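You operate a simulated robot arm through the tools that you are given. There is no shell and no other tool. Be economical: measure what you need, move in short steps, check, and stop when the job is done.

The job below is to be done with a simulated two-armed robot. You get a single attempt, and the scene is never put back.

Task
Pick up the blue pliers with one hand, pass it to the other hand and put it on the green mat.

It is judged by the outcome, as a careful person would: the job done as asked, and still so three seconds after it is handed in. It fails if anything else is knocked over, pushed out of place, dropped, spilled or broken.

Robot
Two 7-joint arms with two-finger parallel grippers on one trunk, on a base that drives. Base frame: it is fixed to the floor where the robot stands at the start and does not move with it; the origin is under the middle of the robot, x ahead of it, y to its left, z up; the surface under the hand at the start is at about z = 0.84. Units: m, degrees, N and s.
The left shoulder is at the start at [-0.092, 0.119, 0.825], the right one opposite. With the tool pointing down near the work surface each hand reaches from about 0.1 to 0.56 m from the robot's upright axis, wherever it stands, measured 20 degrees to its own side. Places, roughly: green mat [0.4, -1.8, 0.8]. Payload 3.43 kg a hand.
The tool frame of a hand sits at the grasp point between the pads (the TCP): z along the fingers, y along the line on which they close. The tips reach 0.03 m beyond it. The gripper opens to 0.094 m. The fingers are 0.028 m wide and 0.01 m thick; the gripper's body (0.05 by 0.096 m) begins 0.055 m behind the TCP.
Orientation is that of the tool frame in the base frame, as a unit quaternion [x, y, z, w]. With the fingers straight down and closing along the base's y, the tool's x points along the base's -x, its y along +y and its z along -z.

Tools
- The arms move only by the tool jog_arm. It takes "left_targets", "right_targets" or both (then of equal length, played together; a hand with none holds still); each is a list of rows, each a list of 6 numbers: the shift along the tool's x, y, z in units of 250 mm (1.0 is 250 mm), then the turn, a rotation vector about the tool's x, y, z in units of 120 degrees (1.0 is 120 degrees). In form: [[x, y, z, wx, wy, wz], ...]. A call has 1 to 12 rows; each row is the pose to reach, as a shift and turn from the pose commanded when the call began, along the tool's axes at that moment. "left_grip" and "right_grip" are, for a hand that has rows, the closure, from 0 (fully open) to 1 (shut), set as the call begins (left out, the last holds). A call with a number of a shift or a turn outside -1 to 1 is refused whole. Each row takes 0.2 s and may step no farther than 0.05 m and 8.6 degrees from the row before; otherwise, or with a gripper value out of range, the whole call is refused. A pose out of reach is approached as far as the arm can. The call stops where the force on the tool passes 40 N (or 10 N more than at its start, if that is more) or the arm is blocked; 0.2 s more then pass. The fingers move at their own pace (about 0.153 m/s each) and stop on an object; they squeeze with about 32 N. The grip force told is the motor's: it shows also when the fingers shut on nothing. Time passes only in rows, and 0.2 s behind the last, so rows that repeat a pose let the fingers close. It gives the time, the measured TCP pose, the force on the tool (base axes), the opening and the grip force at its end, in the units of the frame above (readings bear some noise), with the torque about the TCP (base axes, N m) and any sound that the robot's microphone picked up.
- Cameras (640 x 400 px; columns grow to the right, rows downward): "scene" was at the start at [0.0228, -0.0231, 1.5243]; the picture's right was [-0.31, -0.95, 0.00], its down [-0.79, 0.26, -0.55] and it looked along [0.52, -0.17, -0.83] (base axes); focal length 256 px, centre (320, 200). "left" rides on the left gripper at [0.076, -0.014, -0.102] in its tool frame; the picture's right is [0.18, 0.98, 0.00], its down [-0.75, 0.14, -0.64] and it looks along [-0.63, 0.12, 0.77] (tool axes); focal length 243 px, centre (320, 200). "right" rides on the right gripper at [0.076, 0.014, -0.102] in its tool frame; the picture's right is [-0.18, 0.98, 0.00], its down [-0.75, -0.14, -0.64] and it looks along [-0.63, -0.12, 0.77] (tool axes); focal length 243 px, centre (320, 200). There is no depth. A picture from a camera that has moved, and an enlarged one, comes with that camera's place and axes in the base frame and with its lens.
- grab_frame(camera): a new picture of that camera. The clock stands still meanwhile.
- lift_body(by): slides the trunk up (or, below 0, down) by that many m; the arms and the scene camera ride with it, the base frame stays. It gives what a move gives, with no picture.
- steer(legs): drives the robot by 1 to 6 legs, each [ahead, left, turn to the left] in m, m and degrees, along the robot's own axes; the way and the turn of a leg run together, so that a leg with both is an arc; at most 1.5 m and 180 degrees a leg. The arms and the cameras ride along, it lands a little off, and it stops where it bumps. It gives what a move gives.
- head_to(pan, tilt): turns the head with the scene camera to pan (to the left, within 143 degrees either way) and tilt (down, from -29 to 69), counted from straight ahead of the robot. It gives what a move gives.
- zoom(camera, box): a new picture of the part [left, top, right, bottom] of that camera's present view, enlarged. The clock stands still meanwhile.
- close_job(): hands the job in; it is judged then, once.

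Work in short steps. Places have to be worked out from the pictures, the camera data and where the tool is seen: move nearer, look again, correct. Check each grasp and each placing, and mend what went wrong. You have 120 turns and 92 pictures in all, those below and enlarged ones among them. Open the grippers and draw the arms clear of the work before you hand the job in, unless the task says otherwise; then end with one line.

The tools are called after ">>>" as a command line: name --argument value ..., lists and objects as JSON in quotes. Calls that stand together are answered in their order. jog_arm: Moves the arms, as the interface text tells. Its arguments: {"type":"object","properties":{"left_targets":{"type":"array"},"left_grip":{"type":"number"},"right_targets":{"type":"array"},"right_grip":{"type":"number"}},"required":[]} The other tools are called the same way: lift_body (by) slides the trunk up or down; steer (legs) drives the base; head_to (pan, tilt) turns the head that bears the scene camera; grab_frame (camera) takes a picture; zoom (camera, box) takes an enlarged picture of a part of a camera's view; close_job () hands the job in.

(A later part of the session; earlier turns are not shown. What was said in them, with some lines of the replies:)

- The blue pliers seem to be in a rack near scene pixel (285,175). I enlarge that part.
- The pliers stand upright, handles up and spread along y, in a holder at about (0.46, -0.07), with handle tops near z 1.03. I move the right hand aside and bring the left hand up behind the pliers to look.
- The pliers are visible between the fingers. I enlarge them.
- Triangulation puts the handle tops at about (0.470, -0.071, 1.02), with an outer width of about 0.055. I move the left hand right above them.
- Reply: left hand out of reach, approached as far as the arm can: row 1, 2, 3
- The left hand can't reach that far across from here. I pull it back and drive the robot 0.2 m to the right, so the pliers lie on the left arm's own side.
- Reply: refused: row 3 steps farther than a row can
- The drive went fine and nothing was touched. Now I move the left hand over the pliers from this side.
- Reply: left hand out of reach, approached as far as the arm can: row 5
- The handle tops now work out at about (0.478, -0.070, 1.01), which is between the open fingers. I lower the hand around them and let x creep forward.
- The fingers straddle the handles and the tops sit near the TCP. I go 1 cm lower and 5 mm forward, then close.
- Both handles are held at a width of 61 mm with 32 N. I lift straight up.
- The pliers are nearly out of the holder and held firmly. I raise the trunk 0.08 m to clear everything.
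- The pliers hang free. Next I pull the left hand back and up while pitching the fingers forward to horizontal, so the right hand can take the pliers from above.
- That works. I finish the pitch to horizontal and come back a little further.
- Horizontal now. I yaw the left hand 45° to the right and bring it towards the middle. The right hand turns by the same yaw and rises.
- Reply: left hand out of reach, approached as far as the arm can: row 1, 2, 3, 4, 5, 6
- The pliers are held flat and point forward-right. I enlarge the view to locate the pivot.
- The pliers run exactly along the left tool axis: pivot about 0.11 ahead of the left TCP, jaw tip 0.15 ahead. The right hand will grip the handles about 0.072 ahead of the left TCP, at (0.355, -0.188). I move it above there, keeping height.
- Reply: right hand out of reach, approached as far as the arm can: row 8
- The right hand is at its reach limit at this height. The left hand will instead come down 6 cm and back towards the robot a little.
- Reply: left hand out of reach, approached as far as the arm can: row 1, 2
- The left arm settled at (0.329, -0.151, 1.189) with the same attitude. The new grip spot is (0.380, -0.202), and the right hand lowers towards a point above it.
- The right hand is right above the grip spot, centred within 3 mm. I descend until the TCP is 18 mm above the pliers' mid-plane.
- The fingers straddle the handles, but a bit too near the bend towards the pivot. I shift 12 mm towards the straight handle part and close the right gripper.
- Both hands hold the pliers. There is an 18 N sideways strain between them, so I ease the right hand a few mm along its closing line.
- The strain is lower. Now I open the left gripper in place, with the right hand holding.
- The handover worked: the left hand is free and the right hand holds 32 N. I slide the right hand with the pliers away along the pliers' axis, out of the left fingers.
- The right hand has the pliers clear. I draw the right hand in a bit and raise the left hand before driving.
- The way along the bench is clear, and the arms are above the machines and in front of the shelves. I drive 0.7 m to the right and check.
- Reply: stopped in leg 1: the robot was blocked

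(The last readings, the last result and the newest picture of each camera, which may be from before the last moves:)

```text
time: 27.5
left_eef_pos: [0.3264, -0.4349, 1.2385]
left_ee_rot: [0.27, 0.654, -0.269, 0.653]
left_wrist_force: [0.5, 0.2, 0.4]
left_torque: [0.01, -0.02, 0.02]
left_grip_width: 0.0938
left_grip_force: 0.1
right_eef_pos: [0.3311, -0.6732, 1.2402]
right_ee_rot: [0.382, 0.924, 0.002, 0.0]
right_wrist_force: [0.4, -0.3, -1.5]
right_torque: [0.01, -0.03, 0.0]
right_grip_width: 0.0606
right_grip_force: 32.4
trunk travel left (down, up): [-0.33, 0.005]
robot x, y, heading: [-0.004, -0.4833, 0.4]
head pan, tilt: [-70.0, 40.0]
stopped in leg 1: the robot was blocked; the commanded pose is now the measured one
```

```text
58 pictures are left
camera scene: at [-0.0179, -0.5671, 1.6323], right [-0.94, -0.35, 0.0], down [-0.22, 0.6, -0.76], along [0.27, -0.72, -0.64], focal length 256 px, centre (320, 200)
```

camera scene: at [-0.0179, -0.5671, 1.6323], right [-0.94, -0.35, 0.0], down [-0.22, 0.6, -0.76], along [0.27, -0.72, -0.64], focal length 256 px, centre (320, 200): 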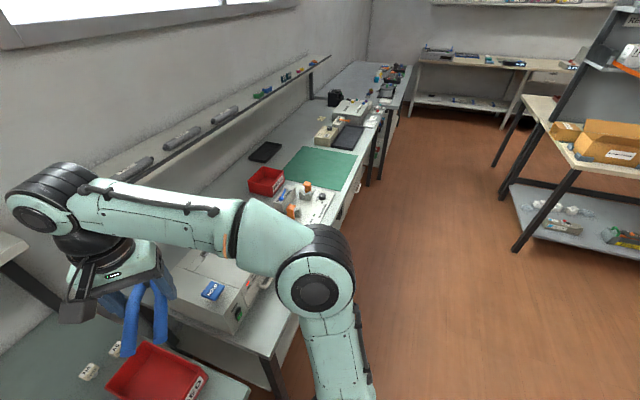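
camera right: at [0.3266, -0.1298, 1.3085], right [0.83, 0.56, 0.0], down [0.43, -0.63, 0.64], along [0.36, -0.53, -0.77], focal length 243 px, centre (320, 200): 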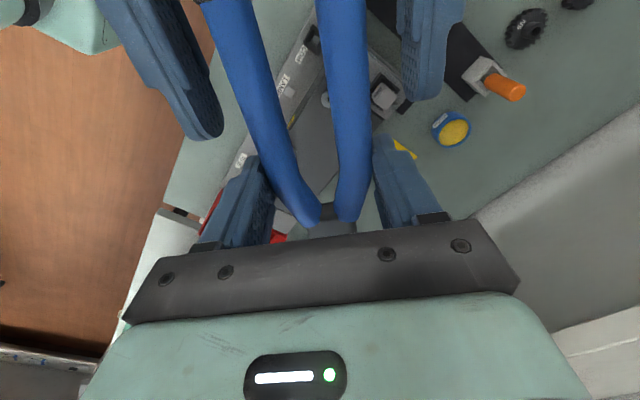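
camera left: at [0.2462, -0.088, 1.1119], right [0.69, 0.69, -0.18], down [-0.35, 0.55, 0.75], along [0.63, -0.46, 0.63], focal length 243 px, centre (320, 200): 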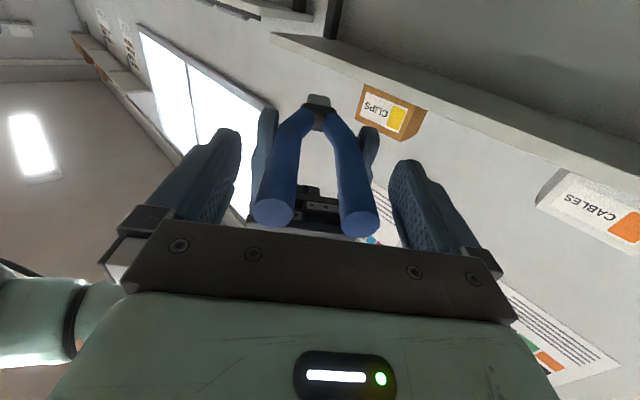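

The base was blocked at y = -0.483, most likely by the second bench's leg at about y -0.77. I back off: a little left, 0.18 m back from the bench, then right again in a part leg.

>>> steer --legs '[[0, 0.06, 0], [-0.18, 0, 0], [0, -0.5, 0]]'

>>> grab_frame --camera "scene"

```text
time: 34.4
left_eef_pos: [0.1491, -0.8746, 1.2391]
left_ee_rot: [0.268, 0.654, -0.269, 0.654]
left_wrist_force: [-0.3, 0.1, -0.6]
left_torque: [0.0, -0.05, -0.02]
left_grip_width: 0.0941
left_grip_force: 0.0
right_eef_pos: [0.1541, -1.1126, 1.2419]
right_ee_rot: [0.38, 0.925, 0.0, 0.001]
right_wrist_force: [0.6, 0.4, -2.7]
right_torque: [0.02, 0.02, 0.04]
right_grip_width: 0.0605
right_grip_force: 31.8
trunk travel left (down, up): [-0.33, 0.005]
robot x, y, heading: [-0.1785, -0.9246, 0.1]
head pan, tilt: [-70.0, 40.0]
```

```text
57 pictures are left
camera scene: at [-0.1956, -1.0067, 1.6324], right [-0.94, -0.35, 0.0], down [-0.22, 0.6, -0.77], along [0.27, -0.72, -0.64], focal length 256 px, centre (320, 200)
```

scene: 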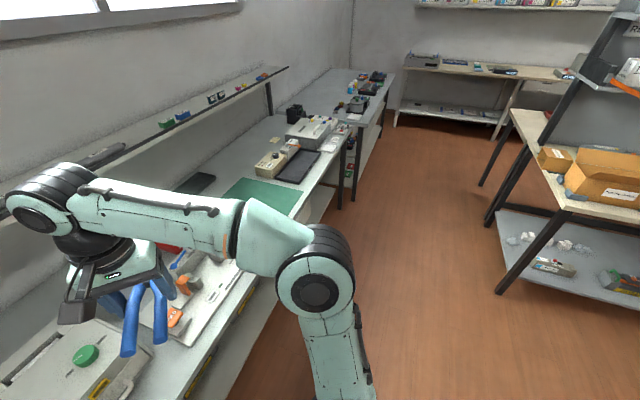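

I got past the bench leg. The mat spans about x 0.25..0.6 and y -1.62..-1.98, so I drive 0.7 m further.

>>> steer --legs '[[0, -0.7, 0]]'

>>> head_to --pan -18 --tilt 60

>>> grab_frame --camera "scene"

>>> grab_frame --camera "right"

```text
time: 41.0
left_eef_pos: [0.1536, -1.579, 1.2388]
left_ee_rot: [0.269, 0.654, -0.269, 0.654]
left_wrist_force: [-0.1, -1.1, 0.4]
left_torque: [-0.01, 0.02, 0.02]
left_grip_width: 0.094
left_grip_force: 0.1
right_eef_pos: [0.1594, -1.8169, 1.2406]
right_ee_rot: [0.38, 0.925, -0.001, 0.0]
right_wrist_force: [0.3, 0.6, -2.6]
right_torque: [-0.02, 0.07, -0.01]
right_grip_width: 0.0602
right_grip_force: 32.3
trunk travel left (down, up): [-0.33, 0.005]
robot x, y, heading: [-0.1736, -1.6301, 0.2]
head pan, tilt: [-70.0, 40.0]
```

```text
time: 42.2
left_eef_pos: [0.1538, -1.5782, 1.2378]
left_ee_rot: [0.269, 0.654, -0.268, 0.654]
left_wrist_force: [0.2, 0.1, 0.6]
left_torque: [-0.04, 0.0, 0.01]
left_grip_width: 0.0939
left_grip_force: 0.1
right_eef_pos: [0.1592, -1.8177, 1.2407]
right_ee_rot: [0.38, 0.925, 0.0, 0.0]
right_wrist_force: [0.6, 0.2, -2.2]
right_torque: [0.0, -0.01, 0.01]
right_grip_width: 0.0601
right_grip_force: 32.5
trunk travel left (down, up): [-0.33, 0.005]
robot x, y, heading: [-0.1715, -1.6276, 0.2]
head pan, tilt: [-18.0, 60.0]
```

```text
56 pictures are left
camera scene: at [-0.157, -1.6519, 1.6057], right [-0.3, -0.95, 0.0], down [-0.83, 0.26, -0.5], along [0.48, -0.15, -0.87], focal length 256 px, centre (320, 200)
```

scene: 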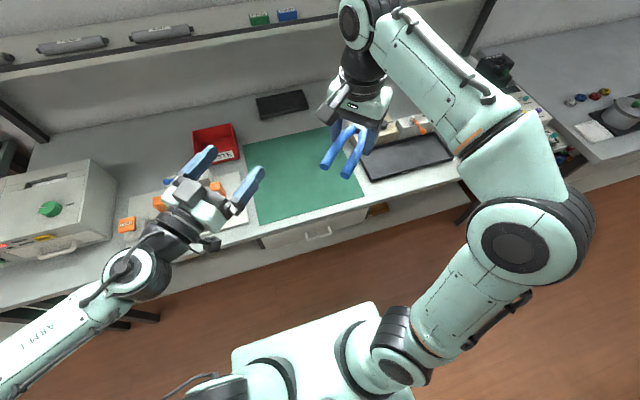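

```text
55 pictures are left
camera right: at [0.1144, -1.7532, 1.3433], right [0.82, 0.57, 0.0], down [0.44, -0.63, 0.64], along [0.37, -0.53, -0.77], focal length 243 px, centre (320, 200)
```

right: 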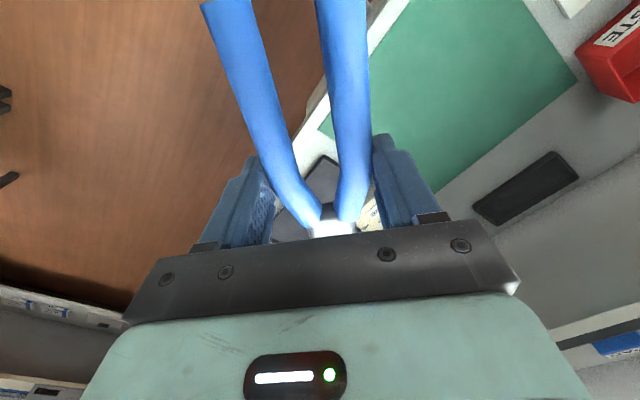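

The mat spans x 0.256..0.63 and y -1.57..-1.97. I drive 0.08 m ahead so that its centre is within easy reach.

>>> steer --legs '[[0.08, 0, 0]]'

```text
time: 43.2
left_eef_pos: [0.2291, -1.5786, 1.2378]
left_ee_rot: [0.268, 0.654, -0.268, 0.654]
left_wrist_force: [-0.2, -0.3, -0.5]
left_torque: [0.01, 0.01, -0.01]
left_grip_width: 0.094
left_grip_force: 0.0
right_eef_pos: [0.2375, -1.8156, 1.2407]
right_ee_rot: [0.379, 0.925, 0.0, 0.0]
right_wrist_force: [-0.3, 0.5, -2.0]
right_torque: [-0.01, 0.03, -0.01]
right_grip_width: 0.0605
right_grip_force: 31.6
trunk travel left (down, up): [-0.33, 0.005]
robot x, y, heading: [-0.0952, -1.6311, 0.9]
head pan, tilt: [-18.0, 60.0]
```

I bring the right hand over the mat's middle and down to z about 1.0.

>>> jog_arm --right_targets '[[-0.055, 0.076, 0.137, 0, 0, 0], [-0.11, 0.152, 0.274, 0, 0, 0], [-0.165, 0.228, 0.411, 0, 0, 0], [-0.22, 0.304, 0.549, 0, 0, 0], [-0.276, 0.38, 0.686, 0, 0, 0], [-0.331, 0.456, 0.823, 0, 0, 0], [-0.386, 0.532, 0.96, 0, 0, 0]]'

>>> grab_frame --camera "scene"

>>> grab_frame --camera "right"

```text
time: 44.8
left_eef_pos: [0.2319, -1.5784, 1.238]
left_ee_rot: [0.268, 0.655, -0.27, 0.653]
left_wrist_force: [-0.3, 0.0, 0.7]
left_torque: [-0.01, -0.02, -0.04]
left_grip_width: 0.094
left_grip_force: 0.1
right_eef_pos: [0.4005, -1.7901, 1.0008]
right_ee_rot: [0.381, 0.925, 0.0, 0.0]
right_wrist_force: [-0.9, -1.0, -0.7]
right_torque: [0.02, 0.03, 0.03]
right_grip_width: 0.0603
right_grip_force: 31.9
trunk travel left (down, up): [-0.33, 0.005]
robot x, y, heading: [-0.0954, -1.6294, 0.4]
head pan, tilt: [-18.0, 60.0]
```

```text
54 pictures are left
camera scene: at [-0.0776, -1.6511, 1.6057], right [-0.3, -0.95, 0.0], down [-0.83, 0.26, -0.5], along [0.48, -0.15, -0.87], focal length 256 px, centre (320, 200)
```

scene: 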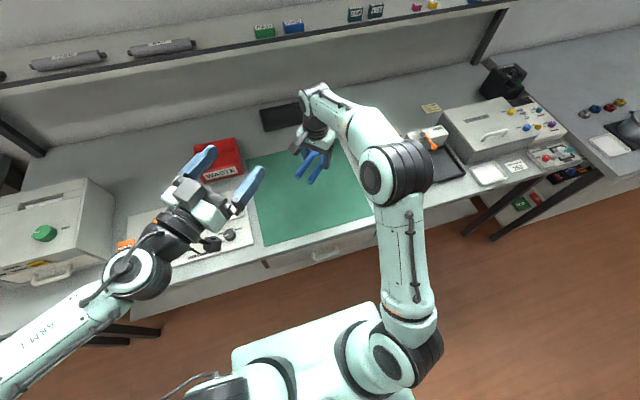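

```text
53 pictures are left
camera right: at [0.3557, -1.7267, 1.1031], right [0.82, 0.57, 0.0], down [0.44, -0.63, 0.64], along [0.37, -0.53, -0.77], focal length 243 px, centre (320, 200)
```

right: 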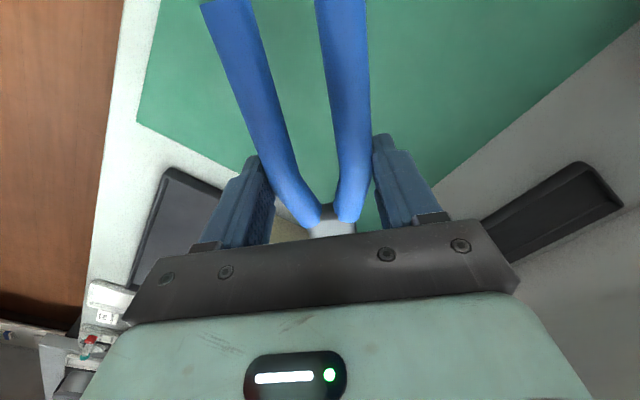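

The pliers are over the mat with room all round. I lower to z 0.87.

>>> jog_arm --right_targets '[[0, 0, 0.16, 0, 0, 0], [0, 0, 0.32, 0, 0, 0], [0, 0, 0.44, 0, 0, 0], [0, 0, 0.52, 0, 0, 0]]'

>>> grab_frame --camera "scene"

>>> zoom --camera "scene" --box '[230, 100, 430, 260]'

```text
time: 45.8
left_eef_pos: [0.2312, -1.579, 1.2376]
left_ee_rot: [0.268, 0.654, -0.268, 0.654]
left_wrist_force: [-0.7, -0.8, 0.3]
left_torque: [-0.02, -0.01, -0.03]
left_grip_width: 0.094
left_grip_force: 0.1
right_eef_pos: [0.3991, -1.7893, 0.8706]
right_ee_rot: [0.38, 0.925, 0.001, 0.0]
right_wrist_force: [-0.1, -1.0, -2.5]
right_torque: [-0.01, 0.0, 0.01]
right_grip_width: 0.0604
right_grip_force: 32.5
trunk travel left (down, up): [-0.33, 0.005]
robot x, y, heading: [-0.0967, -1.6303, 0.4]
head pan, tilt: [-18.0, 60.0]
```

```text
52 pictures are left
camera scene: at [-0.0784, -1.6513, 1.6057], right [-0.3, -0.95, 0.0], down [-0.83, 0.26, -0.5], along [0.48, -0.15, -0.87], focal length 256 px, centre (320, 200)
```

scene: 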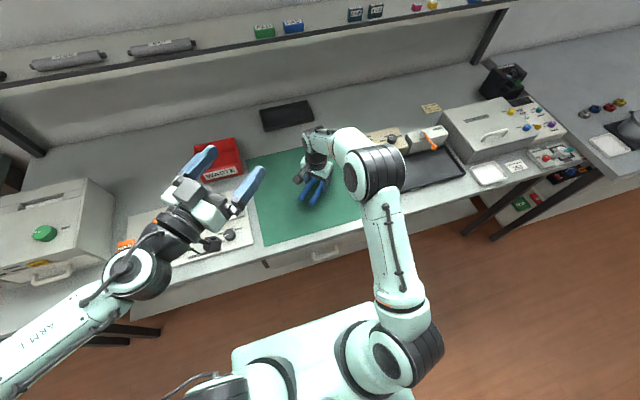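

```text
2.50 times, centred on (330, 180) of scene
camera zoom: at [-0.0784, -1.6513, 1.6057], right [-0.3, -0.95, 0.0], down [-0.83, 0.26, -0.5], along [0.48, -0.15, -0.87], focal length 640 px, centre (295, 250)
```

zoom: 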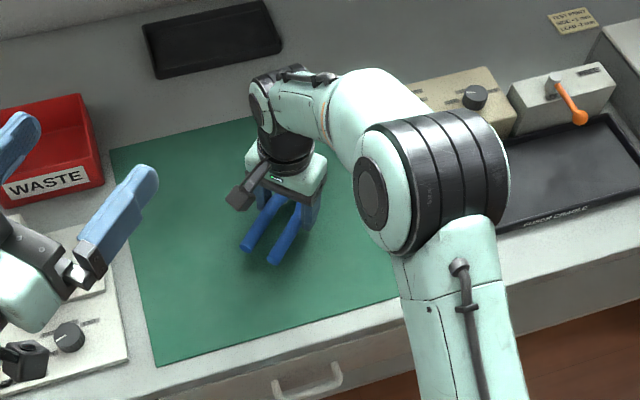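

Still clear. I lower slowly towards contact.

>>> jog_arm --right_targets '[[0, 0, 0.03, 0, 0, 0], [0, 0, 0.06, 0, 0, 0], [0, 0, 0.09, 0, 0, 0], [0, 0, 0.11, 0, 0, 0]]'

>>> grab_frame --camera "right"

```text
time: 46.8
left_eef_pos: [0.2289, -1.5778, 1.2392]
left_ee_rot: [0.269, 0.654, -0.269, 0.654]
left_wrist_force: [-0.1, 0.4, 0.0]
left_torque: [0.0, 0.03, 0.0]
left_grip_width: 0.0942
left_grip_force: 0.1
right_eef_pos: [0.3994, -1.7894, 0.8534]
right_ee_rot: [0.379, 0.925, 0.001, 0.002]
right_wrist_force: [-11.4, 0.4, 23.5]
right_torque: [-0.39, 1.17, -0.05]
right_grip_width: 0.0605
right_grip_force: 31.8
trunk travel left (down, up): [-0.33, 0.005]
robot x, y, heading: [-0.0986, -1.6318, 0.0]
head pan, tilt: [-18.0, 60.0]
stopped in row 4 (right hand): the force on the tool passed its limit at 47 N (the readings are from after the stop); the commanded pose is now the measured one
```

```text
50 pictures are left
camera right: at [0.3538, -1.7256, 0.9553], right [0.82, 0.57, 0.01], down [0.43, -0.63, 0.64], along [0.37, -0.53, -0.76], focal length 243 px, centre (320, 200)
```

right: 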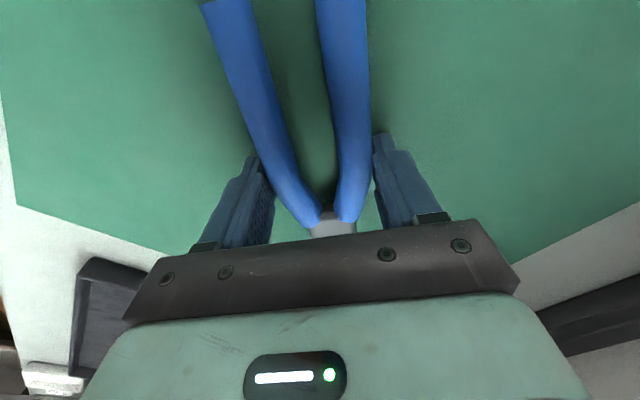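

Contact at TCP z 0.853, so the pliers press on the mat, mostly at the handle end. I ease up about 1 mm and read the force.

>>> jog_arm --right_targets '[[0, 0, -0.004, 0, 0, 0], [0, 0, -0.004, 0, 0, 0]]'

>>> zoom --camera "scene" --box '[270, 140, 370, 220]'

```text
time: 47.4
left_eef_pos: [0.2283, -1.5778, 1.2395]
left_ee_rot: [0.269, 0.653, -0.269, 0.655]
left_wrist_force: [-0.4, -1.0, -0.8]
left_torque: [0.01, -0.02, -0.01]
left_grip_width: 0.0938
left_grip_force: 0.0
right_eef_pos: [0.3983, -1.7899, 0.8536]
right_ee_rot: [0.379, 0.925, 0.003, 0.003]
right_wrist_force: [-9.9, 0.6, 24.1]
right_torque: [-0.36, 1.21, -0.25]
right_grip_width: 0.0605
right_grip_force: 32.3
trunk travel left (down, up): [-0.33, 0.005]
robot x, y, heading: [-0.095, -1.6347, 0.1]
head pan, tilt: [-18.0, 60.0]
```

```text
5.00 times, centred on (320, 180) of scene
camera zoom: at [-0.0824, -1.6504, 1.6058], right [-0.3, -0.95, 0.0], down [-0.82, 0.26, -0.5], along [0.48, -0.15, -0.86], focal length 1280 px, centre (320, 300)
```

zoom: 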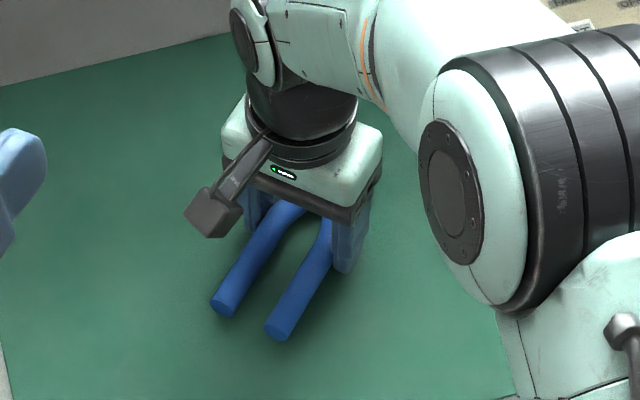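

The torque shows that one fingertip is touching the mat, at about z 0.823, with the pliers at most about 4 mm above it. I lift 2 mm more to unload the finger before opening.

>>> jog_arm --right_targets '[[0, 0, -0.008, 0, 0, 0], [0, 0, -0.008, 0, 0, 0]]'

```text
time: 48.0
left_eef_pos: [0.2293, -1.5789, 1.2385]
left_ee_rot: [0.268, 0.653, -0.269, 0.655]
left_wrist_force: [-0.4, 0.0, -0.4]
left_torque: [-0.02, 0.0, -0.03]
left_grip_width: 0.094
left_grip_force: 0.1
right_eef_pos: [0.3997, -1.7902, 0.8528]
right_ee_rot: [0.379, 0.925, 0.001, 0.003]
right_wrist_force: [-7.7, 2.0, 11.3]
right_torque: [-0.13, 0.67, -0.22]
right_grip_width: 0.0604
right_grip_force: 32.3
trunk travel left (down, up): [-0.33, 0.005]
robot x, y, heading: [-0.0953, -1.6278, 0.6]
head pan, tilt: [-18.0, 60.0]
```

The force has fallen to 11 N and the contact is nearly gone. I open the right gripper in place.

>>> jog_arm --right_targets '[[0, 0, -0.004, 0, 0, 0], [0, 0, -0.004, 0, 0, 0], [0, 0, -0.004, 0, 0, 0], [0, 0, -0.004, 0, 0, 0]]' --right_grip 0

>>> grab_frame --camera "right"

```text
time: 49.0
left_eef_pos: [0.2305, -1.5783, 1.2381]
left_ee_rot: [0.268, 0.654, -0.269, 0.654]
left_wrist_force: [0.0, 0.7, -0.3]
left_torque: [0.01, 0.0, -0.02]
left_grip_width: 0.0939
left_grip_force: 0.1
right_eef_pos: [0.4012, -1.7908, 0.8543]
right_ee_rot: [0.379, 0.925, 0.001, 0.003]
right_wrist_force: [0.1, 0.8, 0.9]
right_torque: [-0.01, 0.01, 0.02]
right_grip_width: 0.0939
right_grip_force: 0.1
trunk travel left (down, up): [-0.33, 0.005]
robot x, y, heading: [-0.0985, -1.6284, 0.3]
head pan, tilt: [-18.0, 60.0]
```

```text
48 pictures are left
camera right: at [0.3553, -1.7264, 0.9563], right [0.82, 0.57, 0.01], down [0.43, -0.63, 0.64], along [0.37, -0.53, -0.76], focal length 243 px, centre (320, 200)
```

right: 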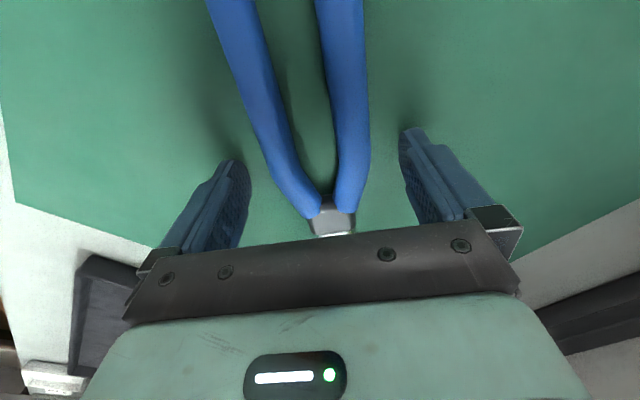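

The pliers are released and lie flat on the mat. I raise the right hand straight up and check.

>>> jog_arm --right_targets '[[0, 0, -0.1, 0, 0, 0], [0, 0, -0.25, 0, 0, 0], [0, 0, -0.42, 0, 0, 0], [0, 0, -0.6, 0, 0, 0], [0.1, -0.15, -0.75, 0, 0, 0], [0.2, -0.3, -0.85, 0, 0, 0]]'

>>> grab_frame --camera "scene"

>>> zoom --camera "scene" --box '[230, 120, 410, 250]'

```text
refused: row 5 steps farther than a row can; nothing moved
```

```text
47 pictures are left
camera scene: at [-0.0791, -1.6513, 1.6057], right [-0.3, -0.95, 0.0], down [-0.83, 0.26, -0.5], along [0.48, -0.15, -0.87], focal length 256 px, centre (320, 200)
```

scene: 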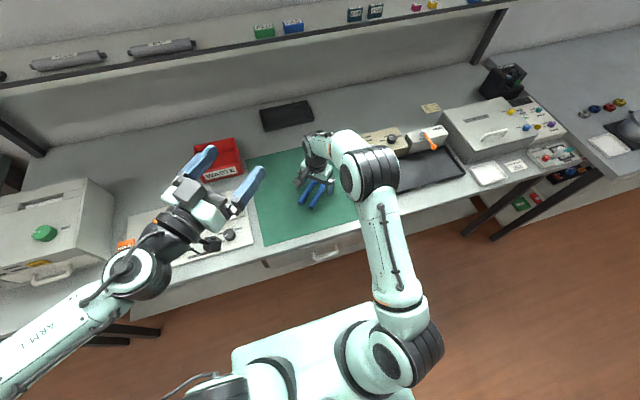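

```text
3.08 times, centred on (320, 185) of scene
camera zoom: at [-0.0791, -1.6513, 1.6057], right [-0.3, -0.95, 0.0], down [-0.83, 0.26, -0.5], along [0.48, -0.15, -0.87], focal length 788 px, centre (320, 246)
```

zoom: 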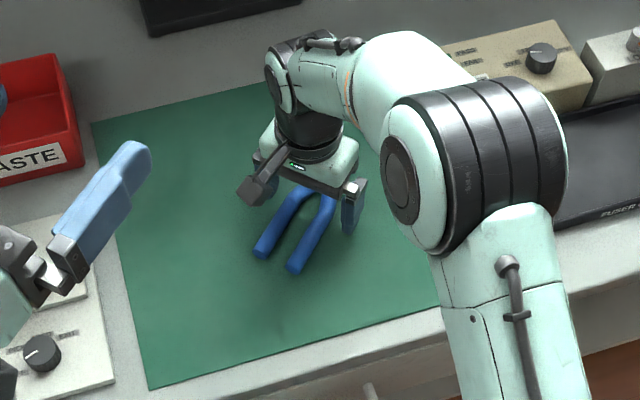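

The rise was refused because one step was too big. I repeat it with smaller steps, straight up and then slightly back.

>>> jog_arm --right_targets '[[0, 0, -0.1, 0, 0, 0], [0, 0, -0.25, 0, 0, 0], [0, 0, -0.42, 0, 0, 0], [0, 0, -0.6, 0, 0, 0], [0.0, -0.1, -0.75, 0, 0, 0], [0.0, -0.2, -0.88, 0, 0, 0], [0, -0.36, -0.9, 0, 0, 0], [0, -0.52, -0.9, 0, 0, 0]]'

>>> zoom --camera "scene" --box '[230, 120, 410, 250]'

>>> grab_frame --camera "scene"

```text
time: 50.8
left_eef_pos: [0.2306, -1.5791, 1.2376]
left_ee_rot: [0.268, 0.655, -0.269, 0.654]
left_wrist_force: [-0.5, -0.3, 0.0]
left_torque: [0.01, 0.03, -0.02]
left_grip_width: 0.0942
left_grip_force: 0.0
right_eef_pos: [0.307, -1.8828, 1.0779]
right_ee_rot: [0.379, 0.925, 0.002, 0.003]
right_wrist_force: [0.7, -0.2, -0.2]
right_torque: [0.02, -0.01, -0.01]
right_grip_width: 0.0941
right_grip_force: 0.1
trunk travel left (down, up): [-0.33, 0.005]
robot x, y, heading: [-0.0946, -1.6316, 0.2]
head pan, tilt: [-18.0, 60.0]
```

```text
3.08 times, centred on (320, 185) of scene
camera zoom: at [-0.08, -1.6521, 1.6056], right [-0.3, -0.95, 0.0], down [-0.82, 0.26, -0.5], along [0.48, -0.15, -0.87], focal length 788 px, centre (320, 246)
```

zoom: 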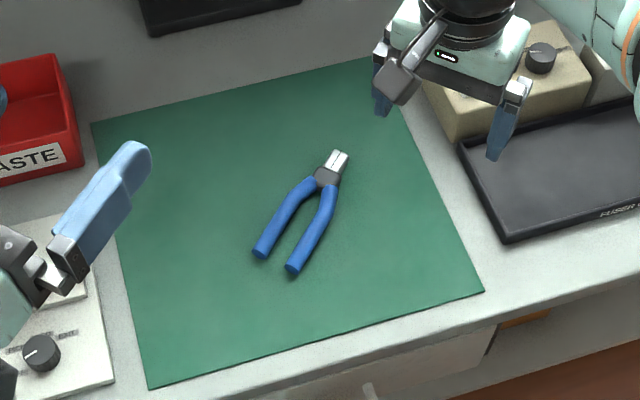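

```text
44 pictures are left
camera scene: at [-0.08, -1.6521, 1.6056], right [-0.3, -0.95, 0.0], down [-0.82, 0.26, -0.5], along [0.48, -0.15, -0.87], focal length 256 px, centre (320, 200)
```

scene: 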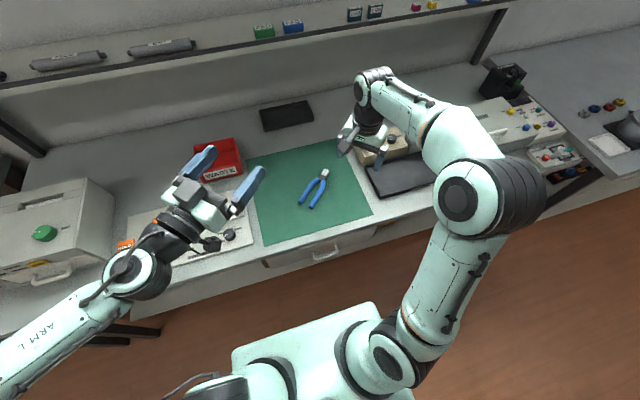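

The pliers lie flat in the middle of the mat. Both grippers are open and clear, and nothing else has been disturbed, so I hand in.

>>> close_job

```text
The job is handed in.
```

The left hand picked up the blue pliers and passed them to the right hand, which laid them flat near the middle of the green mat. On the way the base was stopped once, probably by a bench leg, and I backed off and drove around it. The last pictures show nothing knocked over or out of place.
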